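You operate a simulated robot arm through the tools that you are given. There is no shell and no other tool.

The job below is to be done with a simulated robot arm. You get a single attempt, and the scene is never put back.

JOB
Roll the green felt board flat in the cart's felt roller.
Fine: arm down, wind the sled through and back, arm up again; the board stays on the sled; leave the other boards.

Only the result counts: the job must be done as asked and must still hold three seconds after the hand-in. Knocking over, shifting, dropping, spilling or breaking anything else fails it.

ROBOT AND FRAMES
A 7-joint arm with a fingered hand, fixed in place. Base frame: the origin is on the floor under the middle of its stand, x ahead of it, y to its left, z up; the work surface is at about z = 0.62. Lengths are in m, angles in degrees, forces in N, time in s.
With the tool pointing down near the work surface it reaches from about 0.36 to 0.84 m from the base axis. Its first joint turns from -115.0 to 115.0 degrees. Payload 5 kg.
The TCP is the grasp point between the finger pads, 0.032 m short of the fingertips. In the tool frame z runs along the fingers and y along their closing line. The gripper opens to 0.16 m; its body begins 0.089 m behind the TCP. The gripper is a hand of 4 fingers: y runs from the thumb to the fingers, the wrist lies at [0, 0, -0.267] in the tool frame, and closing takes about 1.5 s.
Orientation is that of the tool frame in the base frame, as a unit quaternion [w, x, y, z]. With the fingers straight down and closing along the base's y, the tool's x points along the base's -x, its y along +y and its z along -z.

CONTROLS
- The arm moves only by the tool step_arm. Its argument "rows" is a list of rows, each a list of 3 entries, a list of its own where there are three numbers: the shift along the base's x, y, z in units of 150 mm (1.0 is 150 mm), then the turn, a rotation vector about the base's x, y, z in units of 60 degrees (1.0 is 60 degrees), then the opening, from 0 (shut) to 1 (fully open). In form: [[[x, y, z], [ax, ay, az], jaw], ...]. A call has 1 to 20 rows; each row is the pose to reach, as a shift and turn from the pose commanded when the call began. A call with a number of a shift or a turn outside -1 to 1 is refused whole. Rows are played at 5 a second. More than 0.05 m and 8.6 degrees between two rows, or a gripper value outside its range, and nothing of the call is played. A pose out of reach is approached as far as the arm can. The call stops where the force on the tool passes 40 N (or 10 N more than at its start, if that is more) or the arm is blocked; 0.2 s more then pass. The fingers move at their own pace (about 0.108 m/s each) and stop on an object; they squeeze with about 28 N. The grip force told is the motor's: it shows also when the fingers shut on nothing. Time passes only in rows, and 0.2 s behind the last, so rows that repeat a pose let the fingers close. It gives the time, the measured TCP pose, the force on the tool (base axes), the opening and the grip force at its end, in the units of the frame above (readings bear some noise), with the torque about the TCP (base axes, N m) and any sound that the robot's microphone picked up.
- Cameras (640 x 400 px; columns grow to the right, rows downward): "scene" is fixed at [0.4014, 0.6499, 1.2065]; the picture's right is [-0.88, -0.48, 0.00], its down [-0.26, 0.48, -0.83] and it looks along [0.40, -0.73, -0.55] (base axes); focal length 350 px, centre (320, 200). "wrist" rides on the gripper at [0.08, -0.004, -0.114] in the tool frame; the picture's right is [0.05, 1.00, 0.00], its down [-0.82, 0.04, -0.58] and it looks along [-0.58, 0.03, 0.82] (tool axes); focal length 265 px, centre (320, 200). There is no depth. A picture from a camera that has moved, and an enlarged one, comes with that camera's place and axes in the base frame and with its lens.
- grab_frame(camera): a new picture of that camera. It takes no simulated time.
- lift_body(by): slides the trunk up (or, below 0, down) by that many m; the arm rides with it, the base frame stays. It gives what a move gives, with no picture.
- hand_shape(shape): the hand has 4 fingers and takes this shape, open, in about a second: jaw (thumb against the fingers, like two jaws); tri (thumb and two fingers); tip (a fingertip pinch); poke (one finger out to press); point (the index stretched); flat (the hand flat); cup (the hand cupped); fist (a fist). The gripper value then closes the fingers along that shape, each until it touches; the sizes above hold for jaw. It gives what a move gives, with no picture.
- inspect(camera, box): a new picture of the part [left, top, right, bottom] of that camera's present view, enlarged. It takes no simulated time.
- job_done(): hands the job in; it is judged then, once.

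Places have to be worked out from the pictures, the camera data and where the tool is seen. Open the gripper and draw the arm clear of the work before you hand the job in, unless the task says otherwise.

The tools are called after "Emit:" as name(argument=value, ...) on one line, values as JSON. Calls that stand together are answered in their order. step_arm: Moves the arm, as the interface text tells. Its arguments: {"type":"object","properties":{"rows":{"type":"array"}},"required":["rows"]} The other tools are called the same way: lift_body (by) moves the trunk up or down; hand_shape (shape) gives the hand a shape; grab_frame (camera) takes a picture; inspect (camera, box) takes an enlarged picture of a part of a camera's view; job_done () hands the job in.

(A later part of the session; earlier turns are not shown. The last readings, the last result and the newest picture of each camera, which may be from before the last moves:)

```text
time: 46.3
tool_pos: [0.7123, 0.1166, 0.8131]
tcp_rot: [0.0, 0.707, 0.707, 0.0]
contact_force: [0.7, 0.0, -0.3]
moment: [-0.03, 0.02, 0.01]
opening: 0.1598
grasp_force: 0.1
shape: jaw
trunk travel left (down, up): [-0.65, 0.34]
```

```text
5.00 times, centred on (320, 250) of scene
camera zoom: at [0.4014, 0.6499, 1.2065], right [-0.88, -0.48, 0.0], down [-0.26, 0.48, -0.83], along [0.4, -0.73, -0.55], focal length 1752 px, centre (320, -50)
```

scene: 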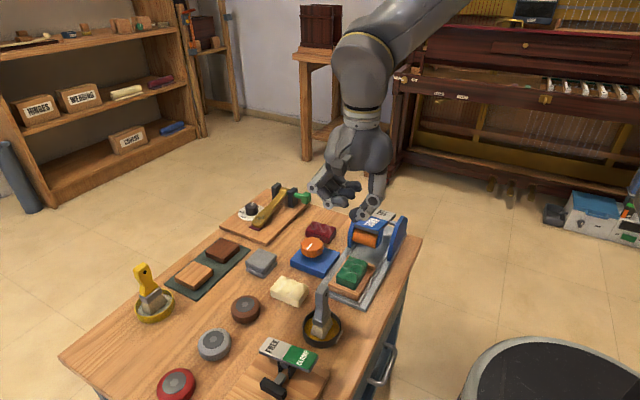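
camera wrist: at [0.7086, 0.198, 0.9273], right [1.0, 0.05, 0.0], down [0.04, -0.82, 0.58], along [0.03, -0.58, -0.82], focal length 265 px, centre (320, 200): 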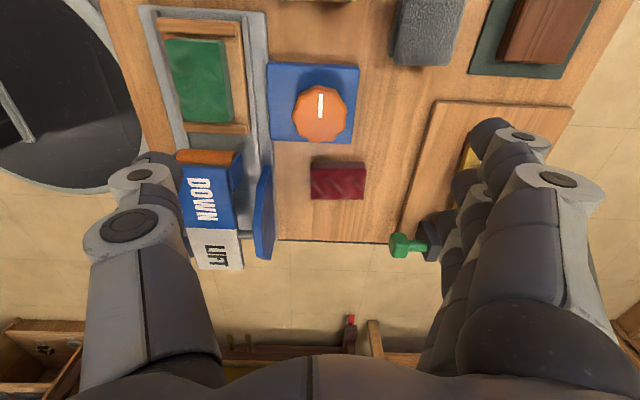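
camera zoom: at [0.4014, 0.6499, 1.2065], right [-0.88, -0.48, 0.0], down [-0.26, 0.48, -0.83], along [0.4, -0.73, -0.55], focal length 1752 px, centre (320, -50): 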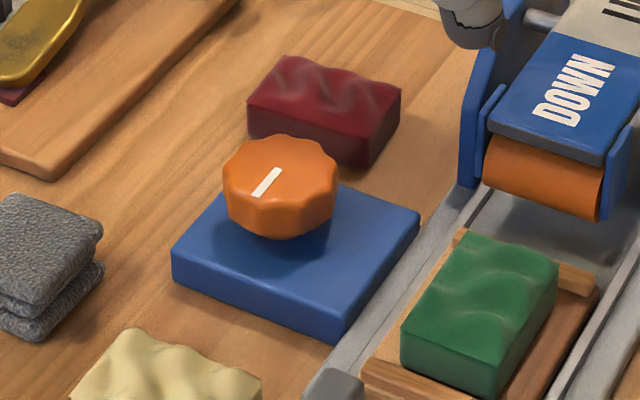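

Knob top centre is ≈(0.7126,0.1195,0.682), diameter ≈51 mm, with its housing top ≈0.65. I descend around it with opening ≈0.09 to TCP z≈0.697 so pads meet the knob's rim but stay above the housing.

Emit:
step_arm(rows=[[[0.004, 0.01, -0.1], [0, 0, 0], 0.57], [[0.004, 0.01, -0.25], [0, 0, 0], 0.57], [[0.004, 0.01, -0.4], [0, 0, 0], 0.57], [[0.004, 0.01, -0.55], [0, 0, 0], 0.57], [[0.004, 0.01, -0.68], [0, 0, 0], 0.57], [[0.004, 0.01, -0.767], [0, 0, 0], 0.57], [[0.004, 0.01, -0.767], [0, 0, 0], 0.57]])

Emit:
grab_frame(camera="wrist")

Emit:
inspect(camera="scene", box=[270, 190, 400, 290])

```text
time: 47.9
tool_pos: [0.713, 0.1195, 0.6967]
tcp_rot: [0.0, 0.707, 0.707, 0.0]
contact_force: [-0.1, 0.3, 0.6]
moment: [0.0, 0.01, -0.01]
opening: 0.0918
grasp_force: 0.1
shape: jaw
trunk travel left (down, up): [-0.65, 0.34]
```

```text
taken
camera wrist: at [0.7089, 0.2003, 0.8107], right [1.0, 0.05, 0.0], down [0.04, -0.82, 0.58], along [0.03, -0.58, -0.82], focal length 265 px, centre (320, 200)
```

wrist: 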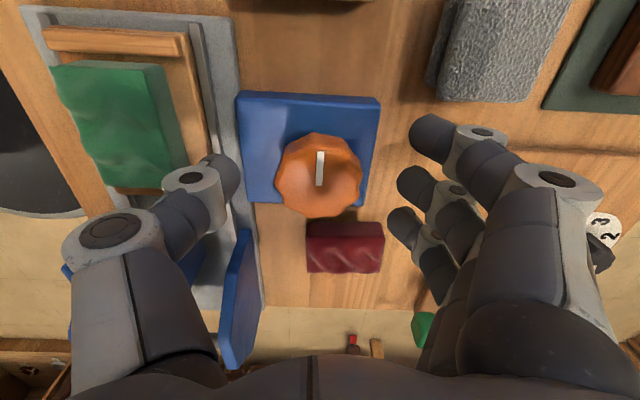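

```text
4.00 times, centred on (335, 240) of scene
camera zoom: at [0.4014, 0.6499, 1.2065], right [-0.88, -0.48, 0.0], down [-0.26, 0.48, -0.83], along [0.4, -0.73, -0.55], focal length 1402 px, centre (260, 40)
```

zoom: 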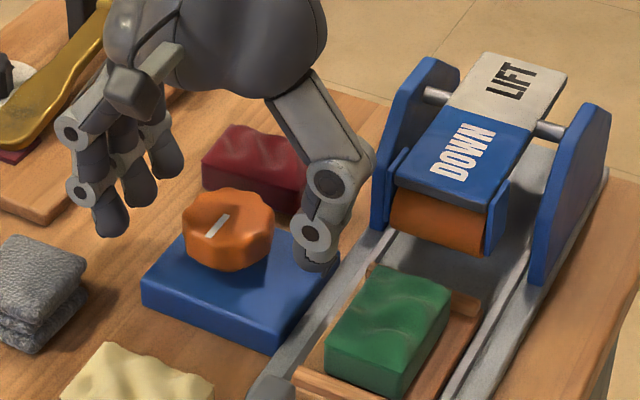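

The knob is exactly on the tool axis. I close on it.

Emit:
step_arm(rows=[[[0, 0, 0], [0, 0, 0], 0.45], [[0, 0, 0], [0, 0, 0], 0.35], [[0, 0, 0], [0, 0, 0], 0.25], [[0, 0, 0], [0, 0, 0], 0.15], [[0, 0, 0], [0, 0, 0], 0.1], [[0, 0, 0], [0, 0, 0], 0.1], [[0, 0, 0], [0, 0, 0], 0.1], [[0, 0, 0], [0, 0, 0], 0.1]])

Emit:
grab_frame(camera="wrist")

Emit:
inspect(camera="scene", box=[270, 190, 400, 290])

```text
time: 49.7
tool_pos: [0.7125, 0.1192, 0.696]
tcp_rot: [-0.001, 0.707, 0.707, -0.001]
contact_force: [-8.3, -0.8, -1.6]
moment: [0.0, 0.16, -0.04]
opening: 0.0276
grasp_force: 27.9
shape: jaw
trunk travel left (down, up): [-0.65, 0.34]
```

```text
taken
camera wrist: at [0.7082, 0.2004, 0.8107], right [1.0, 0.05, 0.0], down [0.04, -0.82, 0.58], along [0.03, -0.58, -0.82], focal length 265 px, centre (320, 200)
```

wrist: 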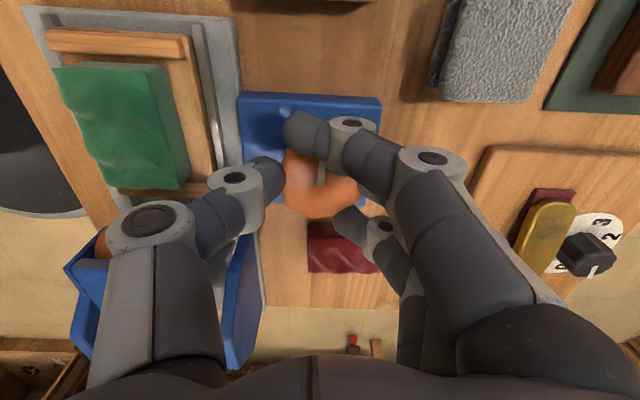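

```text
4.00 times, centred on (335, 240) of scene
camera zoom: at [0.4014, 0.6499, 1.2065], right [-0.88, -0.48, 0.0], down [-0.26, 0.48, -0.83], along [0.4, -0.73, -0.55], focal length 1402 px, centre (260, 40)
```

zoom: 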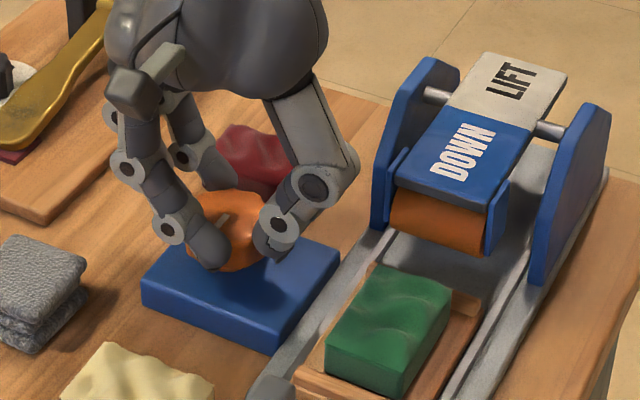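

The fingers wrap the knob (28 N). I test a small turn of +20° (counter-clockwise from above) and watch the sled and the torque.

Emit:
step_arm(rows=[[[0, 0, 0], [0, 0, 0.08], 0.1], [[0, 0, 0], [0, 0, 0.16], 0.1], [[0, 0, 0], [0, 0, 0.25], 0.1], [[0, 0, 0], [0, 0, 0.333], 0.1], [[0, 0, 0], [0, 0, 0.333], 0.1]])

Emit:
inspect(camera="scene", box=[270, 190, 400, 290])

Emit:
grab_frame(camera="wrist")

```text
time: 50.9
tool_pos: [0.7127, 0.1182, 0.6973]
tcp_rot: [0.0, 0.573, 0.819, 0.0]
contact_force: [-17.9, -3.7, 1.3]
moment: [-0.12, 0.65, -1.22]
opening: 0.0263
grasp_force: 27.9
shape: jaw
trunk travel left (down, up): [-0.65, 0.34]
```

```text
4.00 times, centred on (335, 240) of scene
camera zoom: at [0.4014, 0.6499, 1.2065], right [-0.88, -0.48, 0.0], down [-0.26, 0.48, -0.83], along [0.4, -0.73, -0.55], focal length 1402 px, centre (260, 40)
```

zoom: 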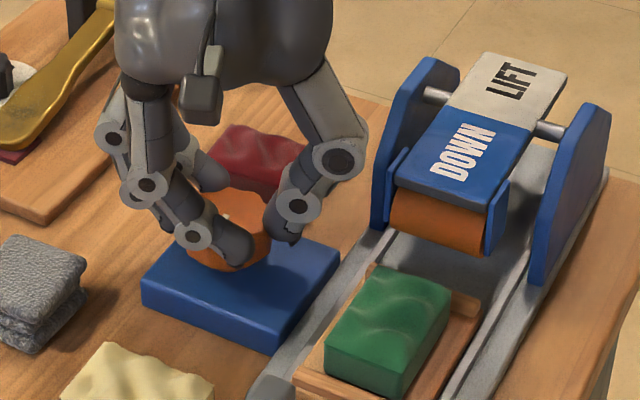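

```text
taken
camera wrist: at [0.6804, 0.1912, 0.8111], right [0.92, 0.39, 0.0], down [0.32, -0.75, 0.58], along [0.22, -0.53, -0.82], focal length 265 px, centre (320, 200)
```

wrist: 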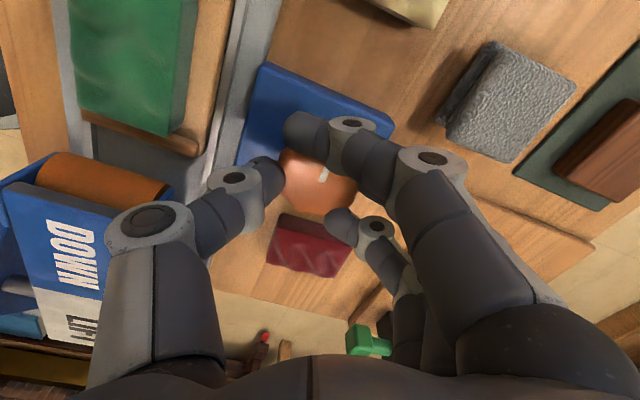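

Torque −1.2 N·m with no motion of knob or sled: that direction is the end stop. I turn back and the other way (clockwise) by 40° in total, i.e. 20° past the start.

Emit:
step_arm(rows=[[[0, 0, 0], [0, 0, -0.1], 0.1], [[0, 0, 0], [0, 0, -0.2], 0.1], [[0, 0, 0], [0, 0, -0.3], 0.1], [[0, 0, 0], [0, 0, -0.4], 0.1], [[0, 0, 0], [0, 0, -0.5], 0.1], [[0, 0, 0], [0, 0, -0.6], 0.1], [[0, 0, 0], [0, 0, -0.667], 0.1], [[0, 0, 0], [0, 0, -0.667], 0.1]])

Emit:
inspect(camera="scene", box=[270, 190, 400, 290])

Emit:
grab_frame(camera="wrist")

```text
time: 52.7
tool_pos: [0.7121, 0.1161, 0.6973]
tcp_rot: [0.0, 0.82, 0.573, 0.0]
contact_force: [-17.2, -7.2, 1.9]
moment: [-0.02, 0.47, 0.02]
opening: 0.0267
grasp_force: 28.4
shape: jaw
trunk travel left (down, up): [-0.65, 0.34]
```

```text
4.00 times, centred on (335, 240) of scene
camera zoom: at [0.4014, 0.6499, 1.2065], right [-0.88, -0.48, 0.0], down [-0.26, 0.48, -0.83], along [0.4, -0.73, -0.55], focal length 1402 px, centre (260, 40)
```

zoom: 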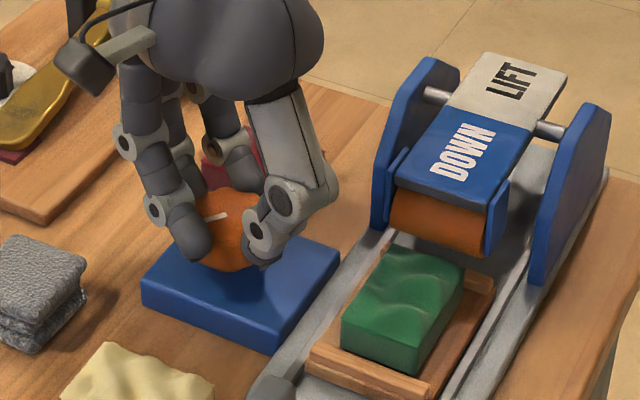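

```text
taken
camera wrist: at [0.7371, 0.1942, 0.8114], right [0.96, -0.29, 0.0], down [-0.24, -0.78, 0.58], along [-0.17, -0.55, -0.82], focal length 265 px, centre (320, 200)
```

wrist: 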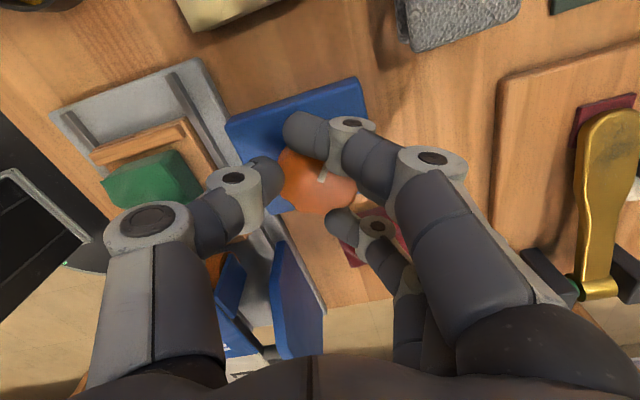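

Clockwise works: the knob followed the hand and the sled advanced roughly 2 cm toward the roller for 40°. I continue clockwise 50°.

Emit:
step_arm(rows=[[[0, 0, 0], [0, 0, -0.1], 0.1], [[0, 0, 0], [0, 0, -0.2], 0.1], [[0, 0, 0], [0, 0, -0.3], 0.1], [[0, 0, 0], [0, 0, -0.4], 0.1], [[0, 0, 0], [0, 0, -0.5], 0.1], [[0, 0, 0], [0, 0, -0.6], 0.1], [[0, 0, 0], [0, 0, -0.7], 0.1], [[0, 0, 0], [0, 0, -0.8], 0.1], [[0, 0, 0], [0, 0, -0.833], 0.1]])

Emit:
inspect(camera="scene", box=[270, 190, 400, 290])

Emit:
grab_frame(camera="scene")

Emit:
grab_frame(camera="wrist")

```text
time: 54.7
tool_pos: [0.7136, 0.1184, 0.6962]
tcp_rot: [0.001, 0.985, 0.172, 0.0]
contact_force: [-8.1, -2.9, 2.5]
moment: [-0.21, 0.17, -0.01]
opening: 0.0262
grasp_force: 28.3
shape: jaw
trunk travel left (down, up): [-0.65, 0.34]
```

```text
4.00 times, centred on (335, 240) of scene
camera zoom: at [0.4014, 0.6499, 1.2065], right [-0.88, -0.48, 0.0], down [-0.26, 0.48, -0.83], along [0.4, -0.73, -0.55], focal length 1402 px, centre (260, 40)
```

zoom: 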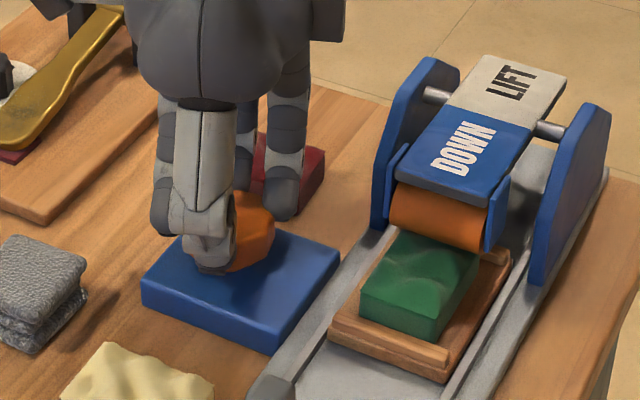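

```text
taken
```

scene: 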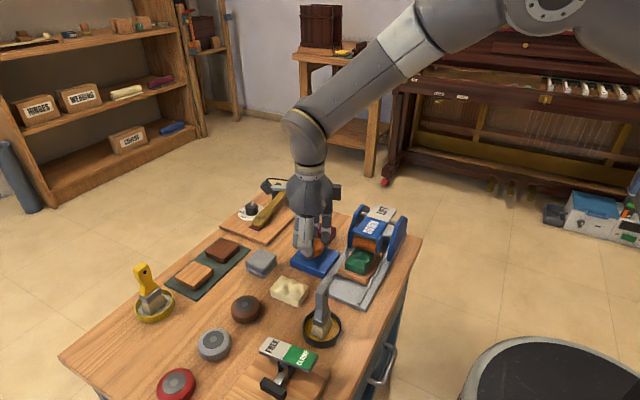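

```text
taken
camera wrist: at [0.7875, 0.1499, 0.8114], right [0.39, -0.92, 0.0], down [-0.75, -0.32, 0.58], along [-0.53, -0.22, -0.82], focal length 265 px, centre (320, 200)
```

wrist: 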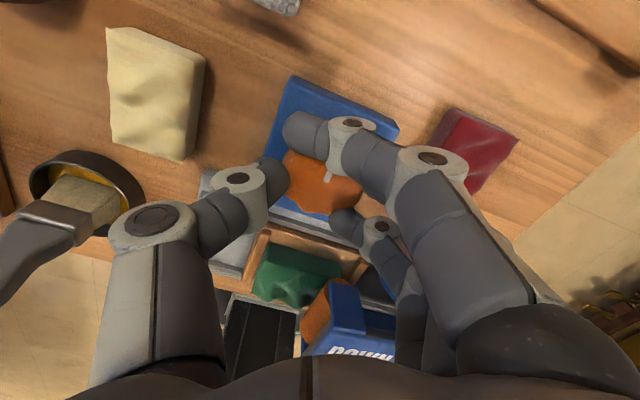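

The sled has advanced and the board has reached the roller; torque is low. I continue clockwise 40°.

Emit:
step_arm(rows=[[[0, 0, 0], [0, 0, -0.1], 0.1], [[0, 0, 0], [0, 0, -0.2], 0.1], [[0, 0, 0], [0, 0, -0.3], 0.1], [[0, 0, 0], [0, 0, -0.4], 0.1], [[0, 0, 0], [0, 0, -0.5], 0.1], [[0, 0, 0], [0, 0, -0.6], 0.1], [[0, 0, 0], [0, 0, -0.667], 0.1], [[0, 0, 0], [0, 0, -0.667], 0.1]])

Emit:
inspect(camera="scene", box=[270, 190, 400, 290])

Emit:
grab_frame(camera="wrist")

```text
time: 56.5
tool_pos: [0.7147, 0.118, 0.6978]
tcp_rot: [0.0, 0.985, -0.174, 0.001]
contact_force: [13.2, -0.9, 4.6]
moment: [-0.11, -0.24, 0.04]
opening: 0.0261
grasp_force: 28.4
shape: jaw
trunk travel left (down, up): [-0.65, 0.34]
```

```text
4.00 times, centred on (335, 240) of scene
camera zoom: at [0.4014, 0.6499, 1.2065], right [-0.88, -0.48, 0.0], down [-0.26, 0.48, -0.83], along [0.4, -0.73, -0.55], focal length 1402 px, centre (260, 40)
```

zoom: 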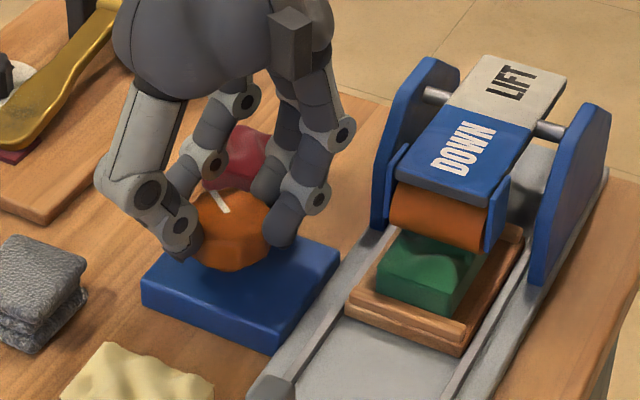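

```text
taken
camera wrist: at [0.7918, 0.0944, 0.8114], right [-0.29, -0.96, 0.0], down [-0.78, 0.24, 0.58], along [-0.55, 0.17, -0.82], focal length 265 px, centre (320, 200)
```

wrist: 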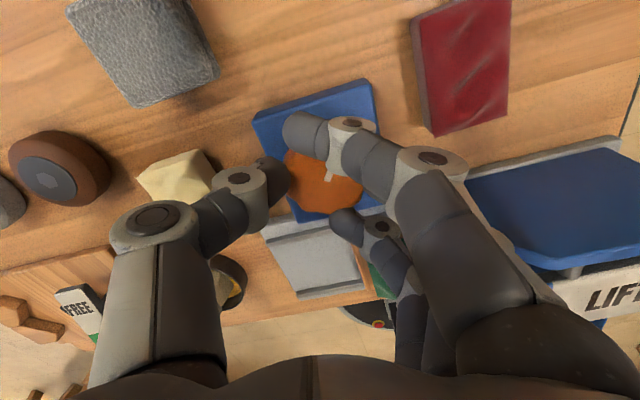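

Good; yaw is now −200° and the sled keeps advancing with low torque. I continue another 40° clockwise.

Emit:
step_arm(rows=[[[0, 0, 0], [0, 0, -0.1], 0.1], [[0, 0, 0], [0, 0, -0.2], 0.1], [[0, 0, 0], [0, 0, -0.3], 0.1], [[0, 0, 0], [0, 0, -0.4], 0.1], [[0, 0, 0], [0, 0, -0.5], 0.1], [[0, 0, 0], [0, 0, -0.6], 0.1], [[0, 0, 0], [0, 0, -0.667], 0.1], [[0, 0, 0], [0, 0, -0.667], 0.1]])

Emit:
inspect(camera="scene", box=[270, 190, 400, 290])

Emit:
grab_frame(camera="wrist")

```text
time: 58.3
tool_pos: [0.7143, 0.1177, 0.6973]
tcp_rot: [0.0, 0.866, -0.501, -0.001]
contact_force: [19.2, -6.0, 6.4]
moment: [-0.07, -0.49, 0.08]
opening: 0.0261
grasp_force: 27.9
shape: jaw
trunk travel left (down, up): [-0.65, 0.34]
```

```text
4.00 times, centred on (335, 240) of scene
camera zoom: at [0.4014, 0.6499, 1.2065], right [-0.88, -0.48, 0.0], down [-0.26, 0.48, -0.83], along [0.4, -0.73, -0.55], focal length 1402 px, centre (260, 40)
```

zoom: 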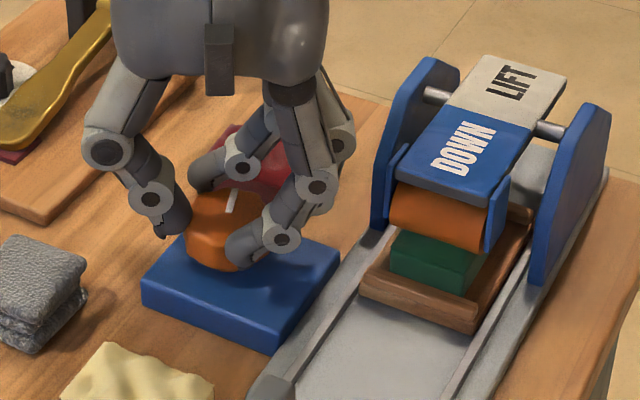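

```text
taken
camera wrist: at [0.7578, 0.0499, 0.811], right [-0.84, -0.54, 0.0], down [-0.44, 0.69, 0.58], along [-0.31, 0.49, -0.82], focal length 265 px, centre (320, 200)
```

wrist: 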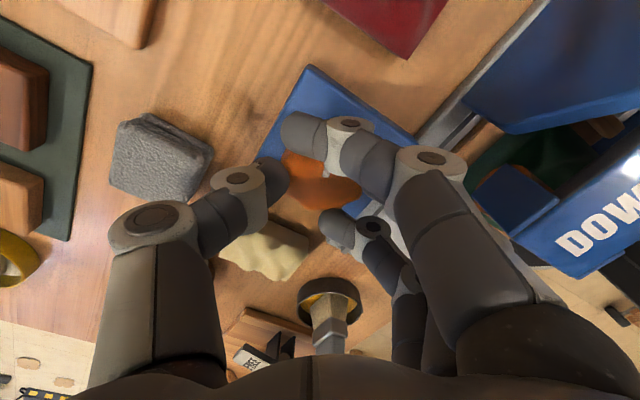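

The board is going under the roller, torque still small. Continue another 40° clockwise, watching for a wrist limit.

Emit:
step_arm(rows=[[[0, 0, 0], [0, 0, -0.1], 0.1], [[0, 0, 0], [0, 0, -0.2], 0.1], [[0, 0, 0], [0, 0, -0.3], 0.1], [[0, 0, 0], [0, 0, -0.4], 0.1], [[0, 0, 0], [0, 0, -0.5], 0.1], [[0, 0, 0], [0, 0, -0.6], 0.1], [[0, 0, 0], [0, 0, -0.667], 0.1], [[0, 0, 0], [0, 0, -0.667], 0.1]])

Emit:
inspect(camera="scene", box=[270, 190, 400, 290])

Emit:
grab_frame(camera="wrist")

```text
time: 60.1
tool_pos: [0.714, 0.1166, 0.6979]
tcp_rot: [-0.001, -0.642, 0.767, -0.001]
contact_force: [13.4, -22.1, 2.8]
moment: [-0.47, -0.4, 0.06]
opening: 0.026
grasp_force: 28.1
shape: jaw
trunk travel left (down, up): [-0.65, 0.34]
```

```text
4.00 times, centred on (335, 240) of scene
camera zoom: at [0.4014, 0.6499, 1.2065], right [-0.88, -0.48, 0.0], down [-0.26, 0.48, -0.83], along [0.4, -0.73, -0.55], focal length 1402 px, centre (260, 40)
```

zoom: 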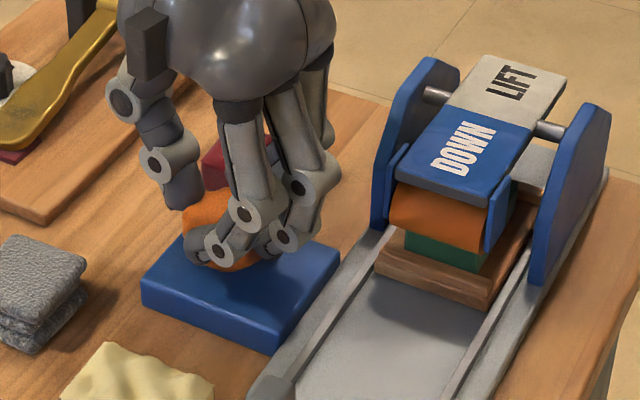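

```text
taken
camera wrist: at [0.7044, 0.0367, 0.8115], right [-0.99, 0.13, 0.0], down [0.1, 0.81, 0.58], along [0.07, 0.57, -0.82], focal length 265 px, centre (320, 200)
```

wrist: 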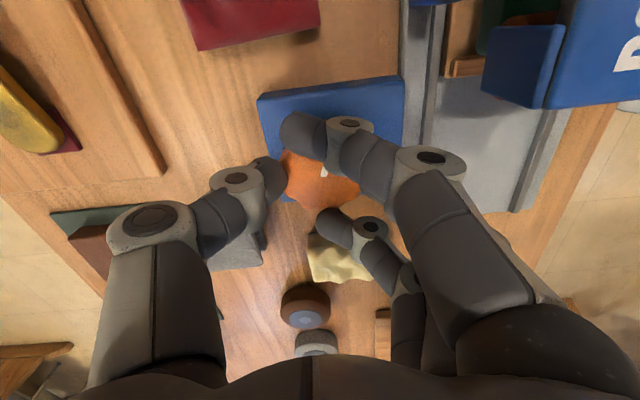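

Yaw −280°, board mostly under the roller. Side force has grown to 26 N from slight off-centring, so I shift the hand 1–2 mm with the deflection to relieve it and turn another 30°.

Emit:
step_arm(rows=[[[0.007, -0.013, 0], [0, 0, 0], 0.1], [[0.007, -0.013, 0], [0, 0, -0.08], 0.1], [[0.007, -0.013, 0], [0, 0, -0.17], 0.1], [[0.007, -0.013, 0], [0, 0, -0.25], 0.1], [[0.007, -0.013, 0], [0, 0, -0.34], 0.1], [[0.007, -0.013, 0], [0, 0, -0.42], 0.1], [[0.007, -0.013, 0], [0, 0, -0.5], 0.1], [[0.007, -0.013, 0], [0, 0, -0.5], 0.1]])

Emit:
inspect(camera="scene", box=[270, 190, 400, 290])

Emit:
grab_frame(camera="wrist")

```text
time: 61.9
tool_pos: [0.7162, 0.1183, 0.6987]
tcp_rot: [0.002, -0.423, 0.906, 0.0]
contact_force: [33.5, 13.6, 14.7]
moment: [0.06, -0.93, 0.75]
opening: 0.0255
grasp_force: 27.8
shape: jaw
trunk travel left (down, up): [-0.65, 0.34]
```

```text
4.00 times, centred on (335, 240) of scene
camera zoom: at [0.4014, 0.6499, 1.2065], right [-0.88, -0.48, 0.0], down [-0.26, 0.48, -0.83], along [0.4, -0.73, -0.55], focal length 1402 px, centre (260, 40)
```

zoom: 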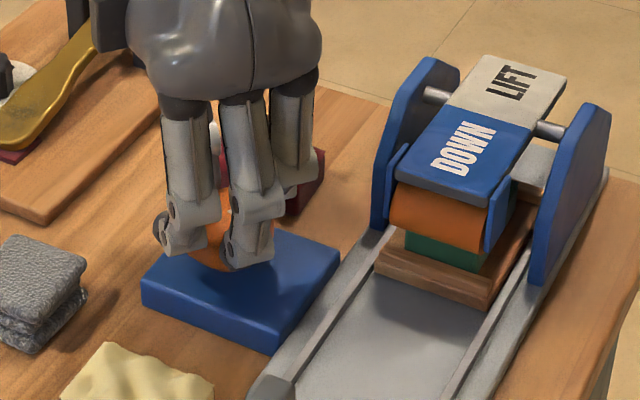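

```text
taken
camera wrist: at [0.6683, 0.0547, 0.8123], right [-0.8, 0.6, 0.0], down [0.49, 0.65, 0.58], along [0.35, 0.46, -0.81], focal length 265 px, centre (320, 200)
```

wrist: 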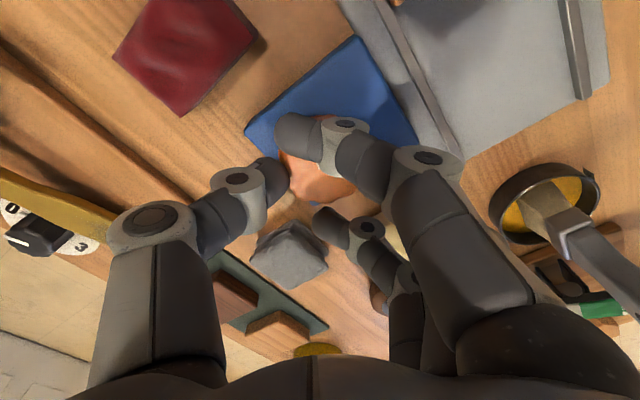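

The sled did not advance in this last turn while torque rose to 0.75 N·m, so it is probably at its far stop (sled displaced ≈0.096 m). I open the hand and rise to inspect whether the board has passed under the roller.

Emit:
step_arm(rows=[[[-0.007, 0.013, 0], [0, 0, 0], 0.3], [[-0.007, 0.013, 0], [0, 0, 0], 0.57], [[-0.007, 0.013, 0], [0, 0, 0], 0.57], [[-0.007, 0.013, 0], [0, 0, 0], 0.57], [[-0.007, 0.013, 0.2], [0, 0, 0], 0.57], [[-0.007, 0.013, 0.5], [0, 0, 0], 0.57], [[-0.007, 0.013, 0.8], [0, 0, 0], 0.57], [[-0.007, 0.013, 1.0], [0, 0, 0], 0.57]])

Emit:
inspect(camera="scene", box=[300, 190, 430, 290])

Emit:
grab_frame(camera="wrist")

```text
time: 63.7
tool_pos: [0.7123, 0.1152, 0.8451]
tcp_rot: [-0.001, -0.422, 0.906, 0.0]
contact_force: [0.6, -0.2, -0.3]
moment: [-0.03, -0.01, 0.01]
opening: 0.0906
grasp_force: 0.0
shape: jaw
trunk travel left (down, up): [-0.65, 0.34]
```

```text
4.00 times, centred on (365, 240) of scene
camera zoom: at [0.4014, 0.6499, 1.2065], right [-0.88, -0.48, 0.0], down [-0.26, 0.48, -0.83], along [0.4, -0.73, -0.55], focal length 1402 px, centre (140, 40)
```

zoom: 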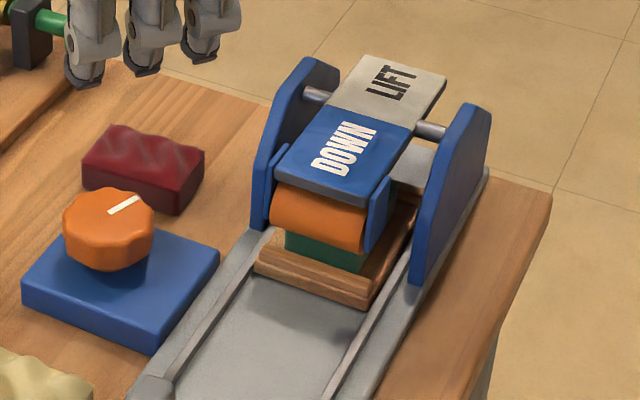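

```text
taken
camera wrist: at [0.6642, 0.0511, 0.9595], right [-0.8, 0.6, 0.0], down [0.49, 0.65, 0.58], along [0.35, 0.46, -0.82], focal length 265 px, centre (320, 200)
```

wrist: 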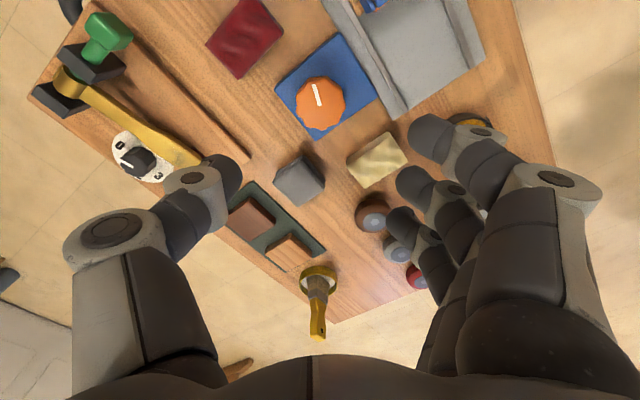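

The knob pointer has turned ≈200° and the sled is ≈96 mm along. I move over the out-feed side with the camera looking back toward +y to see how far the board is under the roller.

Emit:
step_arm(rows=[[[-0.1, -0.1, 0.05], [0, 0, 0.11], 0.57], [[-0.2, -0.25, 0.05], [0, 0, 0.22], 0.57], [[-0.35, -0.4, 0.05], [0, 0, 0.33], 0.57], [[-0.5, -0.55, 0.05], [0, 0, 0.44], 0.57], [[-0.65, -0.7, 0.05], [0, 0, 0.55], 0.8], [[-0.75, -0.8, 0.05], [0, 0, 0.667], 1], [[-0.75, -0.8, 0.05], [0, 0, 0.667], 1], [[-0.75, -0.8, 0.05], [0, 0, 0.667], 1]])

Emit:
grab_frame(camera="wrist")

Emit:
inspect(camera="wrist", box=[220, 60, 420, 260])

```text
time: 65.5
tool_pos: [0.6013, -0.002, 0.8532]
tcp_rot: [-0.001, -0.707, 0.707, 0.0]
contact_force: [0.3, 0.8, -0.4]
moment: [0.02, 0.04, 0.0]
opening: 0.1598
grasp_force: 0.1
shape: jaw
trunk travel left (down, up): [-0.65, 0.34]
```

```text
taken
camera wrist: at [0.6053, -0.0818, 0.9663], right [-1.0, -0.05, 0.0], down [-0.04, 0.82, 0.58], along [-0.03, 0.58, -0.82], focal length 265 px, centre (320, 200)
```

wrist: 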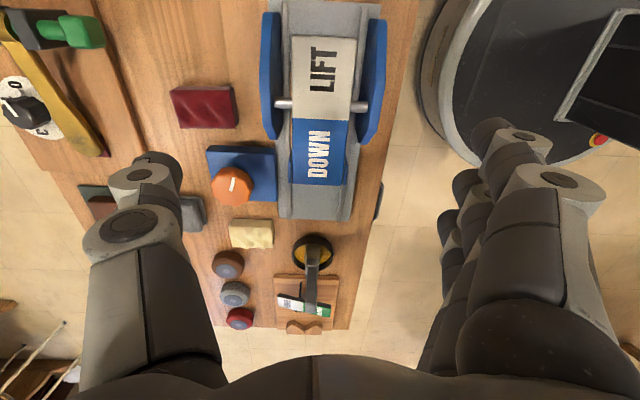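

```text
2.00 times, centred on (320, 160) of wrist
camera zoom: at [0.6053, -0.0818, 0.9663], right [-1.0, -0.05, 0.0], down [-0.04, 0.82, 0.58], along [-0.03, 0.58, -0.82], focal length 531 px, centre (320, 280)
```

zoom: 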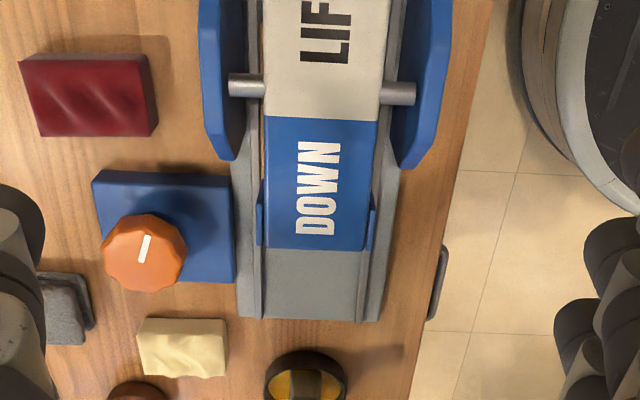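

From here the sled is hidden under the rocker, and base-plate room remains (sled's -y edge ≈-0.01, plate end ≈-0.087), so this may not be the true end. I return to the knob with a fresh yaw to re-grip and test turning further.

Emit:
step_arm(rows=[[[0.1, 0.1, 0], [0, 0, 0.14], 0.8], [[0.25, 0.25, 0], [0, 0, 0.28], 0.57], [[0.4, 0.4, 0], [0, 0, 0.42], 0.57], [[0.55, 0.55, 0], [0, 0, 0.56], 0.57], [[0.65, 0.7, -0.05], [0, 0, 0.7], 0.57], [[0.75, 0.8, -0.05], [0, 0, 0.84], 0.57], [[0.75, 0.8, -0.05], [0, 0, 0.98], 0.57], [[0.75, 0.8, -0.05], [0, 0, 0.98], 0.57]])

Emit:
step_arm(rows=[[[0, 0, -0.1], [0, 0, 0.14], 0.57], [[0, 0, -0.2], [0, 0, 0.28], 0.57], [[0, 0, -0.3], [0, 0, 0.42], 0.57], [[0, 0, -0.45], [0, 0, 0.56], 0.57], [[0, 0, -0.55], [0, 0, 0.7], 0.57], [[0, 0, -0.6], [0, 0, 0.84], 0.57], [[0, 0, -0.6], [0, 0, 0.853], 0.57]])

Emit:
grab_frame(camera="wrist")

```text
time: 67.3
tool_pos: [0.7147, 0.1195, 0.8485]
tcp_rot: [0.0, 0.963, -0.269, 0.0]
contact_force: [0.1, 0.2, 0.0]
moment: [0.04, -0.03, -0.02]
opening: 0.0917
grasp_force: 0.0
shape: jaw
trunk travel left (down, up): [-0.65, 0.34]
```

```text
time: 68.9
tool_pos: [0.7128, 0.1175, 0.7579]
tcp_rot: [0.0, 0.985, 0.173, 0.001]
contact_force: [0.5, -0.3, 0.4]
moment: [0.0, 0.0, 0.02]
opening: 0.0922
grasp_force: 0.0
shape: jaw
trunk travel left (down, up): [-0.65, 0.34]
```

```text
taken
camera wrist: at [0.7877, 0.1495, 0.8708], right [0.39, -0.92, 0.0], down [-0.75, -0.32, 0.58], along [-0.53, -0.23, -0.82], focal length 265 px, centre (320, 200)
```

wrist: 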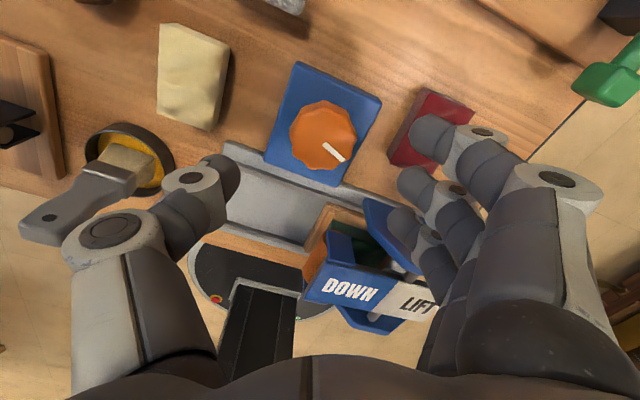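

This view shows the side of the roller; I enlarge it to see the sled position under the arm.

Emit:
inspect(camera="wrist", box=[240, 90, 440, 340])

Emit:
inspect(camera="scene", box=[340, 200, 410, 270])

```text
1.60 times, centred on (340, 215) of wrist
camera zoom: at [0.7877, 0.1495, 0.8708], right [0.39, -0.92, 0.0], down [-0.75, -0.32, 0.58], along [-0.53, -0.23, -0.82], focal length 425 px, centre (288, 176)
```

zoom: 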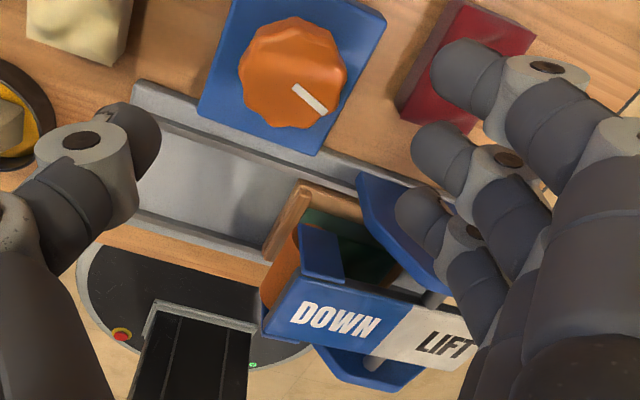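

```text
5.71 times, centred on (375, 235) of scene
camera zoom: at [0.4014, 0.6499, 1.2065], right [-0.88, -0.48, 0.0], down [-0.26, 0.48, -0.83], along [0.4, -0.73, -0.55], focal length 2003 px, centre (6, 0)
```

zoom: 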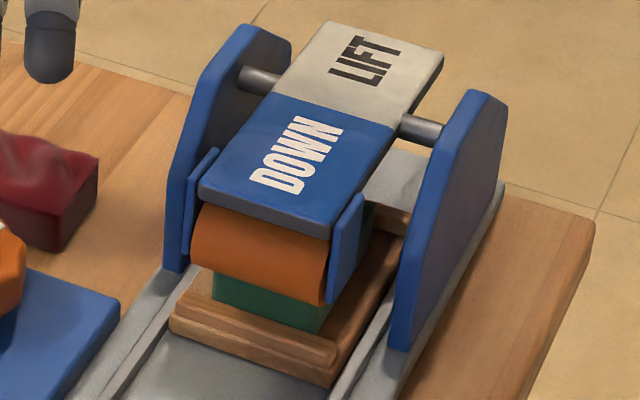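

The sled spans y≈-0.01…0.09, with the last ~1 cm of the board still in front of the roller line. I descend and grip the knob again.

Emit:
step_arm(rows=[[[0, 0, -0.15], [0, 0, 0], 0.57], [[0, 0, -0.3], [0, 0, 0], 0.57], [[0, 0, -0.4], [0, 0, 0], 0.57], [[0, 0, -0.4], [0, 0, 0], 0.45], [[0, 0, -0.4], [0, 0, 0], 0.35], [[0, 0, -0.4], [0, 0, 0], 0.25], [[0, 0, -0.4], [0, 0, 0], 0.15], [[0, 0, -0.4], [0, 0, 0], 0.1], [[0, 0, -0.4], [0, 0, 0], 0.1], [[0, 0, -0.4], [0, 0, 0], 0.1]])

Emit:
grab_frame(camera="wrist")

```text
time: 71.1
tool_pos: [0.7135, 0.1187, 0.696]
tcp_rot: [-0.001, 0.985, 0.173, 0.0]
contact_force: [0.3, 1.4, -0.7]
moment: [-0.03, 0.02, 0.07]
opening: 0.0279
grasp_force: 27.4
shape: jaw
trunk travel left (down, up): [-0.65, 0.34]
```

```text
taken
camera wrist: at [0.7876, 0.1505, 0.8098], right [0.39, -0.92, 0.0], down [-0.75, -0.32, 0.58], along [-0.53, -0.22, -0.82], focal length 265 px, centre (320, 200)
```

wrist: 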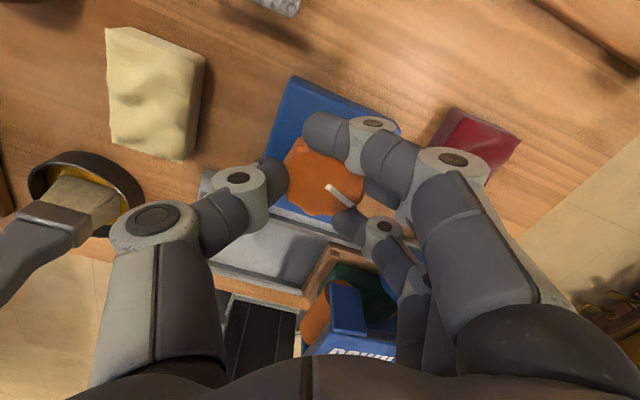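

A well-centred grip this time (≈0 N side force). I turn clockwise 20° and check torque and sled.

Emit:
step_arm(rows=[[[0, 0, 0], [0, 0, -0.08], 0.1], [[0, 0, 0], [0, 0, -0.16], 0.1], [[0, 0, 0], [0, 0, -0.25], 0.1], [[0, 0, 0], [0, 0, -0.333], 0.1], [[0, 0, 0], [0, 0, -0.333], 0.1]])

Emit:
inspect(camera="scene", box=[340, 200, 410, 270])

Emit:
grab_frame(camera="wrist")

```text
time: 72.3
tool_pos: [0.7117, 0.1195, 0.6964]
tcp_rot: [-0.001, 1.0, -0.001, 0.0]
contact_force: [-14.0, 6.0, 3.8]
moment: [0.13, 0.23, 0.99]
opening: 0.0261
grasp_force: 28.2
shape: jaw
trunk travel left (down, up): [-0.65, 0.34]
```

```text
5.71 times, centred on (375, 235) of scene
camera zoom: at [0.4014, 0.6499, 1.2065], right [-0.88, -0.48, 0.0], down [-0.26, 0.48, -0.83], along [0.4, -0.73, -0.55], focal length 2003 px, centre (6, 0)
```

zoom: 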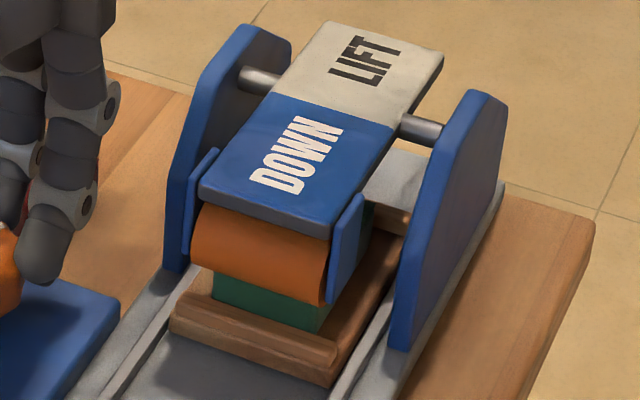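

```text
taken
camera wrist: at [0.7929, 0.1238, 0.8107], right [0.05, -1.0, 0.0], down [-0.82, -0.04, 0.58], along [-0.58, -0.03, -0.82], focal length 265 px, centre (320, 200)
```

wrist: 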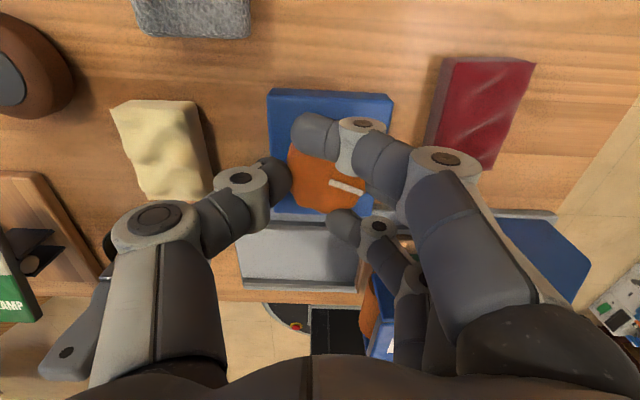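

The knob holds firmly against ≈1 N·m with no sled motion. To decide whether this is the end stop, I release, rise, and take a view straight along the track from the +y side.

Emit:
step_arm(rows=[[[0, 0, 0], [0, 0, 0.15], 0.1], [[0, 0, 0], [0, 0, 0.15], 0.35], [[0, 0, 0], [0, 0, 0.15], 0.57], [[0, 0, 0], [0, 0, 0.15], 0.57], [[0, 0, 0.25], [0, 0, 0.25], 0.57], [[0, 0, 0.5], [0, 0, 0.38], 0.57], [[0, 0, 0.75], [0, 0, 0.52], 0.57], [[-0.1, 0.05, 0.8], [0, 0, 0.66], 0.57], [[-0.2, 0.1, 0.8], [0, 0, 0.8], 0.57], [[-0.3, 0.15, 0.8], [0, 0, 0.94], 0.8], [[-0.3, 0.15, 0.8], [0, 0, 0.94], 1]])

Emit:
step_arm(rows=[[[-0.1, 0.02, 0], [0, 0, 0.14], 1], [[-0.2, 0.05, 0], [0, 0, 0.28], 1], [[-0.3, 0.1, 0], [0, 0, 0.42], 1], [[-0.45, 0.1, -0.1], [0, 0, 0.56], 1], [[-0.45, 0.1, -0.1], [0, 0, 0.56], 1]])

Emit:
grab_frame(camera="wrist")

Emit:
inspect(camera="wrist", box=[240, 80, 400, 240])

```text
refused: row 1 steps farther than a row can; nothing moved
```

```text
time: 72.8
tool_pos: [0.7071, 0.1241, 0.7046]
tcp_rot: [-0.002, 0.997, 0.08, 0.013]
contact_force: [-0.9, -0.6, 0.4]
moment: [0.04, -0.01, 0.0]
opening: 0.1601
grasp_force: 0.1
shape: jaw
trunk travel left (down, up): [-0.65, 0.34]
stopped in row 2: the force on the tool passed its limit at 50 N (the readings are from after the stop); the commanded pose is now the measured one
```

```text
taken
camera wrist: at [0.7831, 0.1415, 0.8209], right [0.21, -0.98, 0.0], down [-0.81, -0.17, 0.56], along [-0.54, -0.12, -0.83], focal length 265 px, centre (320, 200)
```

wrist: 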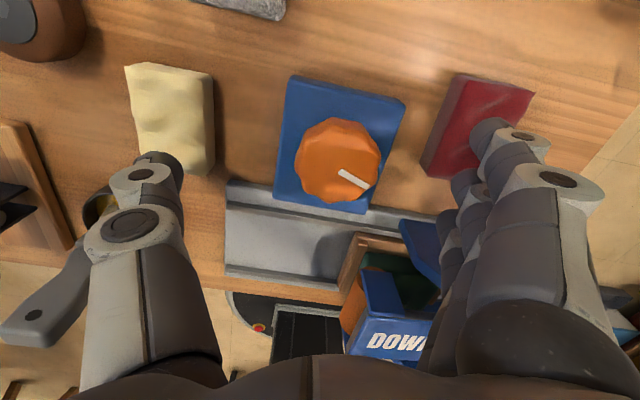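

```text
2.50 times, centred on (320, 160) of wrist
camera zoom: at [0.7831, 0.1415, 0.8209], right [0.21, -0.98, 0.0], down [-0.81, -0.17, 0.56], along [-0.54, -0.12, -0.83], focal length 664 px, centre (320, 300)
```

zoom: 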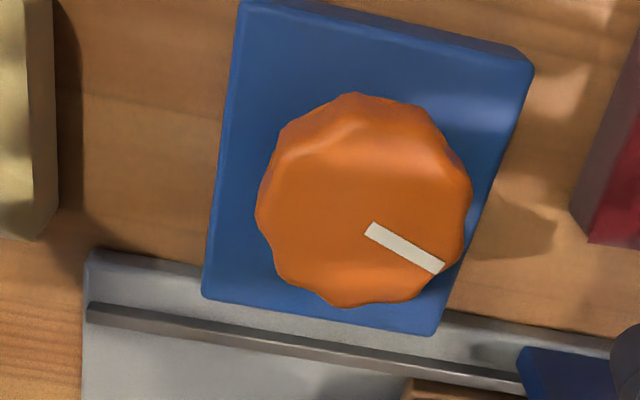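

My first call was refused for too large a rotation step, so the second one pulled on the knob while opening and stopped on force; I must chain calls more carefully. I check nothing was disturbed.

Emit:
grab_frame(camera="scene")

Emit:
inspect(camera="scene", box=[230, 180, 430, 320])

```text
taken
```

scene: 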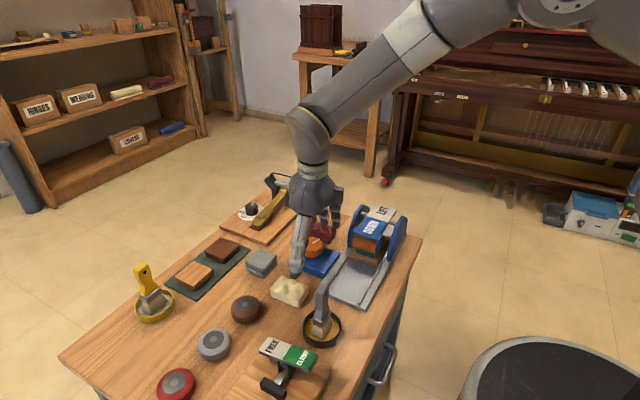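

```text
2.86 times, centred on (330, 250) of scene
camera zoom: at [0.4014, 0.6499, 1.2065], right [-0.88, -0.48, 0.0], down [-0.26, 0.48, -0.83], along [0.4, -0.73, -0.55], focal length 1001 px, centre (291, 57)
```

zoom: 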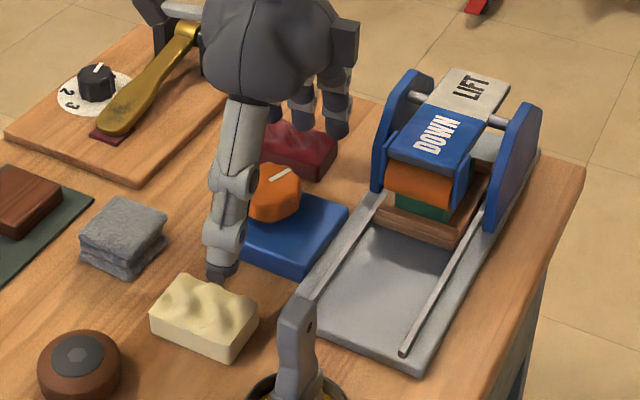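

Everything is in place; only the hand is open and tilted about 1.5°. I rise straight up and correct the tilt.

Emit:
step_arm(rows=[[[0, 0, 0.15], [-0.002, 0.01, -0.001], 1], [[0, 0, 0.35], [-0.005, 0.02, -0.003], 1], [[0, 0, 0.55], [-0.0057, 0.0245, -0.003], 1], [[0, 0, 0.75], [-0.0057, 0.0245, -0.003], 1], [[0, 0, 0.75], [-0.0057, 0.0245, -0.003], 1]])

```text
time: 74.0
tool_pos: [0.7079, 0.1269, 0.8207]
tcp_rot: [0.0, 0.997, 0.078, 0.0]
contact_force: [-0.5, -0.2, 0.2]
moment: [0.03, 0.02, 0.01]
opening: 0.1599
grasp_force: 0.1
shape: jaw
trunk travel left (down, up): [-0.65, 0.34]
```

Tilt is corrected. Now I swing the hand to yaw −90 above the front of the track to view along it.

Emit:
step_arm(rows=[[[-0.05, 0.02, 0], [0, 0, 0.14], 1], [[-0.15, 0.04, 0], [0, 0, 0.28], 1], [[-0.25, 0.06, 0], [0, 0, 0.42], 1], [[-0.35, 0.08, 0], [0, 0, 0.56], 1], [[-0.45, 0.1, 0], [0, 0, 0.7], 1], [[-0.6, 0.12, 0], [0, 0, 0.84], 1], [[-0.72, 0.16, 0], [0, 0, 0.98], 1], [[-0.72, 0.16, 0], [0, 0, 0.98], 1]])

```text
time: 75.8
tool_pos: [0.6005, 0.1519, 0.8199]
tcp_rot: [0.0, 0.829, 0.559, 0.0]
contact_force: [0.7, 0.1, 0.5]
moment: [-0.02, -0.01, 0.02]
opening: 0.1602
grasp_force: 0.2
shape: jaw
trunk travel left (down, up): [-0.65, 0.34]
```

Yaw is −112°; I turn the remaining 22° and take the picture.

Emit:
step_arm(rows=[[[0, 0, 0], [0, 0, 0.13], 1], [[0, 0, 0], [0, 0, 0.26], 1], [[0, 0, 0], [0, 0, 0.367], 1], [[0, 0, 0], [0, 0, 0.367], 1]])

Emit:
grab_frame(camera="wrist")

Emit:
inspect(camera="wrist", box=[240, 120, 400, 280])

```text
time: 76.8
tool_pos: [0.5999, 0.1515, 0.8186]
tcp_rot: [0.0, 0.708, 0.707, 0.0]
contact_force: [-0.6, -0.2, -0.8]
moment: [-0.01, -0.02, 0.02]
opening: 0.1601
grasp_force: 0.0
shape: jaw
trunk travel left (down, up): [-0.65, 0.34]
```

```text
taken
camera wrist: at [0.596, 0.232, 0.9321], right [1.0, 0.05, 0.0], down [0.04, -0.82, 0.58], along [0.03, -0.58, -0.82], focal length 265 px, centre (320, 200)
```

wrist: 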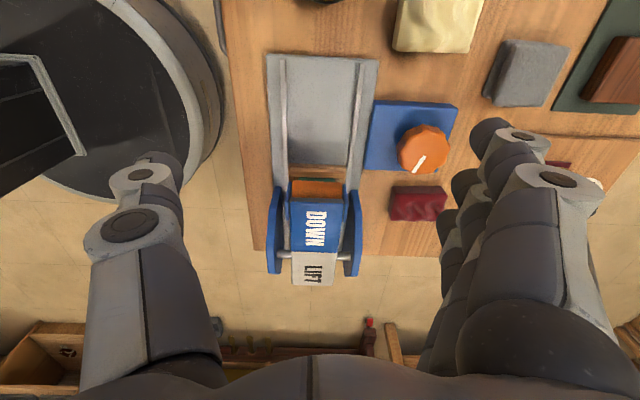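

```text
2.50 times, centred on (320, 200) of wrist
camera zoom: at [0.596, 0.232, 0.9321], right [1.0, 0.05, 0.0], down [0.04, -0.82, 0.58], along [0.03, -0.58, -0.82], focal length 664 px, centre (320, 200)
```

zoom: 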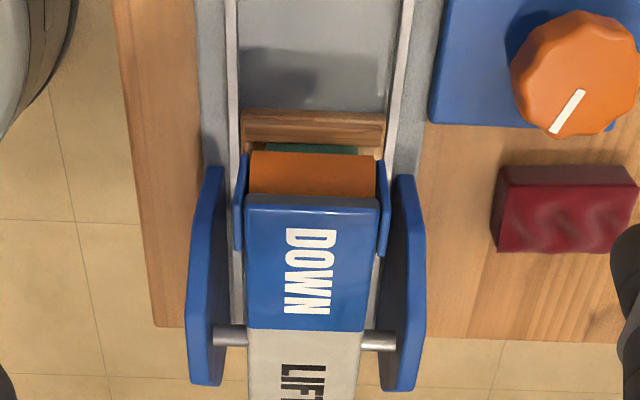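

This view settles it: the roller line (y≈0.07) is right at the board's far end, the sled moved ≈105 mm, and the pointer is at ≈-212°, so the sled is fully through at its stop. Now I go back to the knob to wind it home counter-clockwise; first I pre-rotate the open hand clockwise in the air.

Emit:
step_arm(rows=[[[0.1, -0.03, 0], [0, 0, -0.14], 0.8], [[0.2, -0.06, 0], [0, 0, -0.28], 0.57], [[0.32, -0.09, 0], [0, 0, -0.42], 0.57], [[0.44, -0.12, 0], [0, 0, -0.56], 0.57], [[0.56, -0.15, 0], [0, 0, -0.7], 0.57], [[0.67, -0.18, -0.06], [0, 0, -0.84], 0.57], [[0.751, -0.215, -0.127], [0, 0, -0.98], 0.57], [[0.751, -0.215, -0.127], [0, 0, -0.98], 0.57]])

```text
time: 78.6
tool_pos: [0.7129, 0.1183, 0.796]
tcp_rot: [-0.001, 0.964, 0.267, 0.0]
contact_force: [-0.3, 0.2, -0.8]
moment: [-0.01, 0.03, 0.01]
opening: 0.092
grasp_force: 0.1
shape: jaw
trunk travel left (down, up): [-0.65, 0.34]
```

I'm above the knob at yaw −149°. I rotate another 59° clockwise in the air, then check centring.

Emit:
step_arm(rows=[[[0, 0, 0], [0, 0, -0.14], 0.57], [[0, 0, 0], [0, 0, -0.28], 0.57], [[0, 0, 0], [0, 0, -0.42], 0.57], [[0, 0, 0], [0, 0, -0.56], 0.57], [[0, 0, 0], [0, 0, -0.7], 0.57], [[0, 0, 0], [0, 0, -0.84], 0.57], [[0, 0, 0], [0, 0, -0.98], 0.57], [[0, 0, 0], [0, 0, -0.98], 0.57]])

Emit:
inspect(camera="wrist", box=[240, 80, 400, 240])

```text
time: 80.4
tool_pos: [0.7129, 0.121, 0.7994]
tcp_rot: [0.001, 0.971, -0.241, 0.0]
contact_force: [0.7, -1.0, 0.2]
moment: [-0.02, -0.02, -0.01]
opening: 0.0918
grasp_force: 0.1
shape: jaw
trunk travel left (down, up): [-0.65, 0.34]
```

```text
2.50 times, centred on (320, 160) of wrist
camera zoom: at [0.7857, 0.0857, 0.9128], right [-0.42, -0.91, 0.0], down [-0.74, 0.34, 0.58], along [-0.52, 0.24, -0.82], focal length 664 px, centre (320, 300)
```

zoom: 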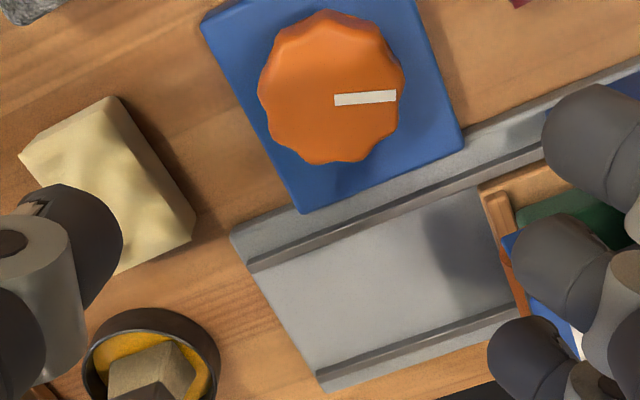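

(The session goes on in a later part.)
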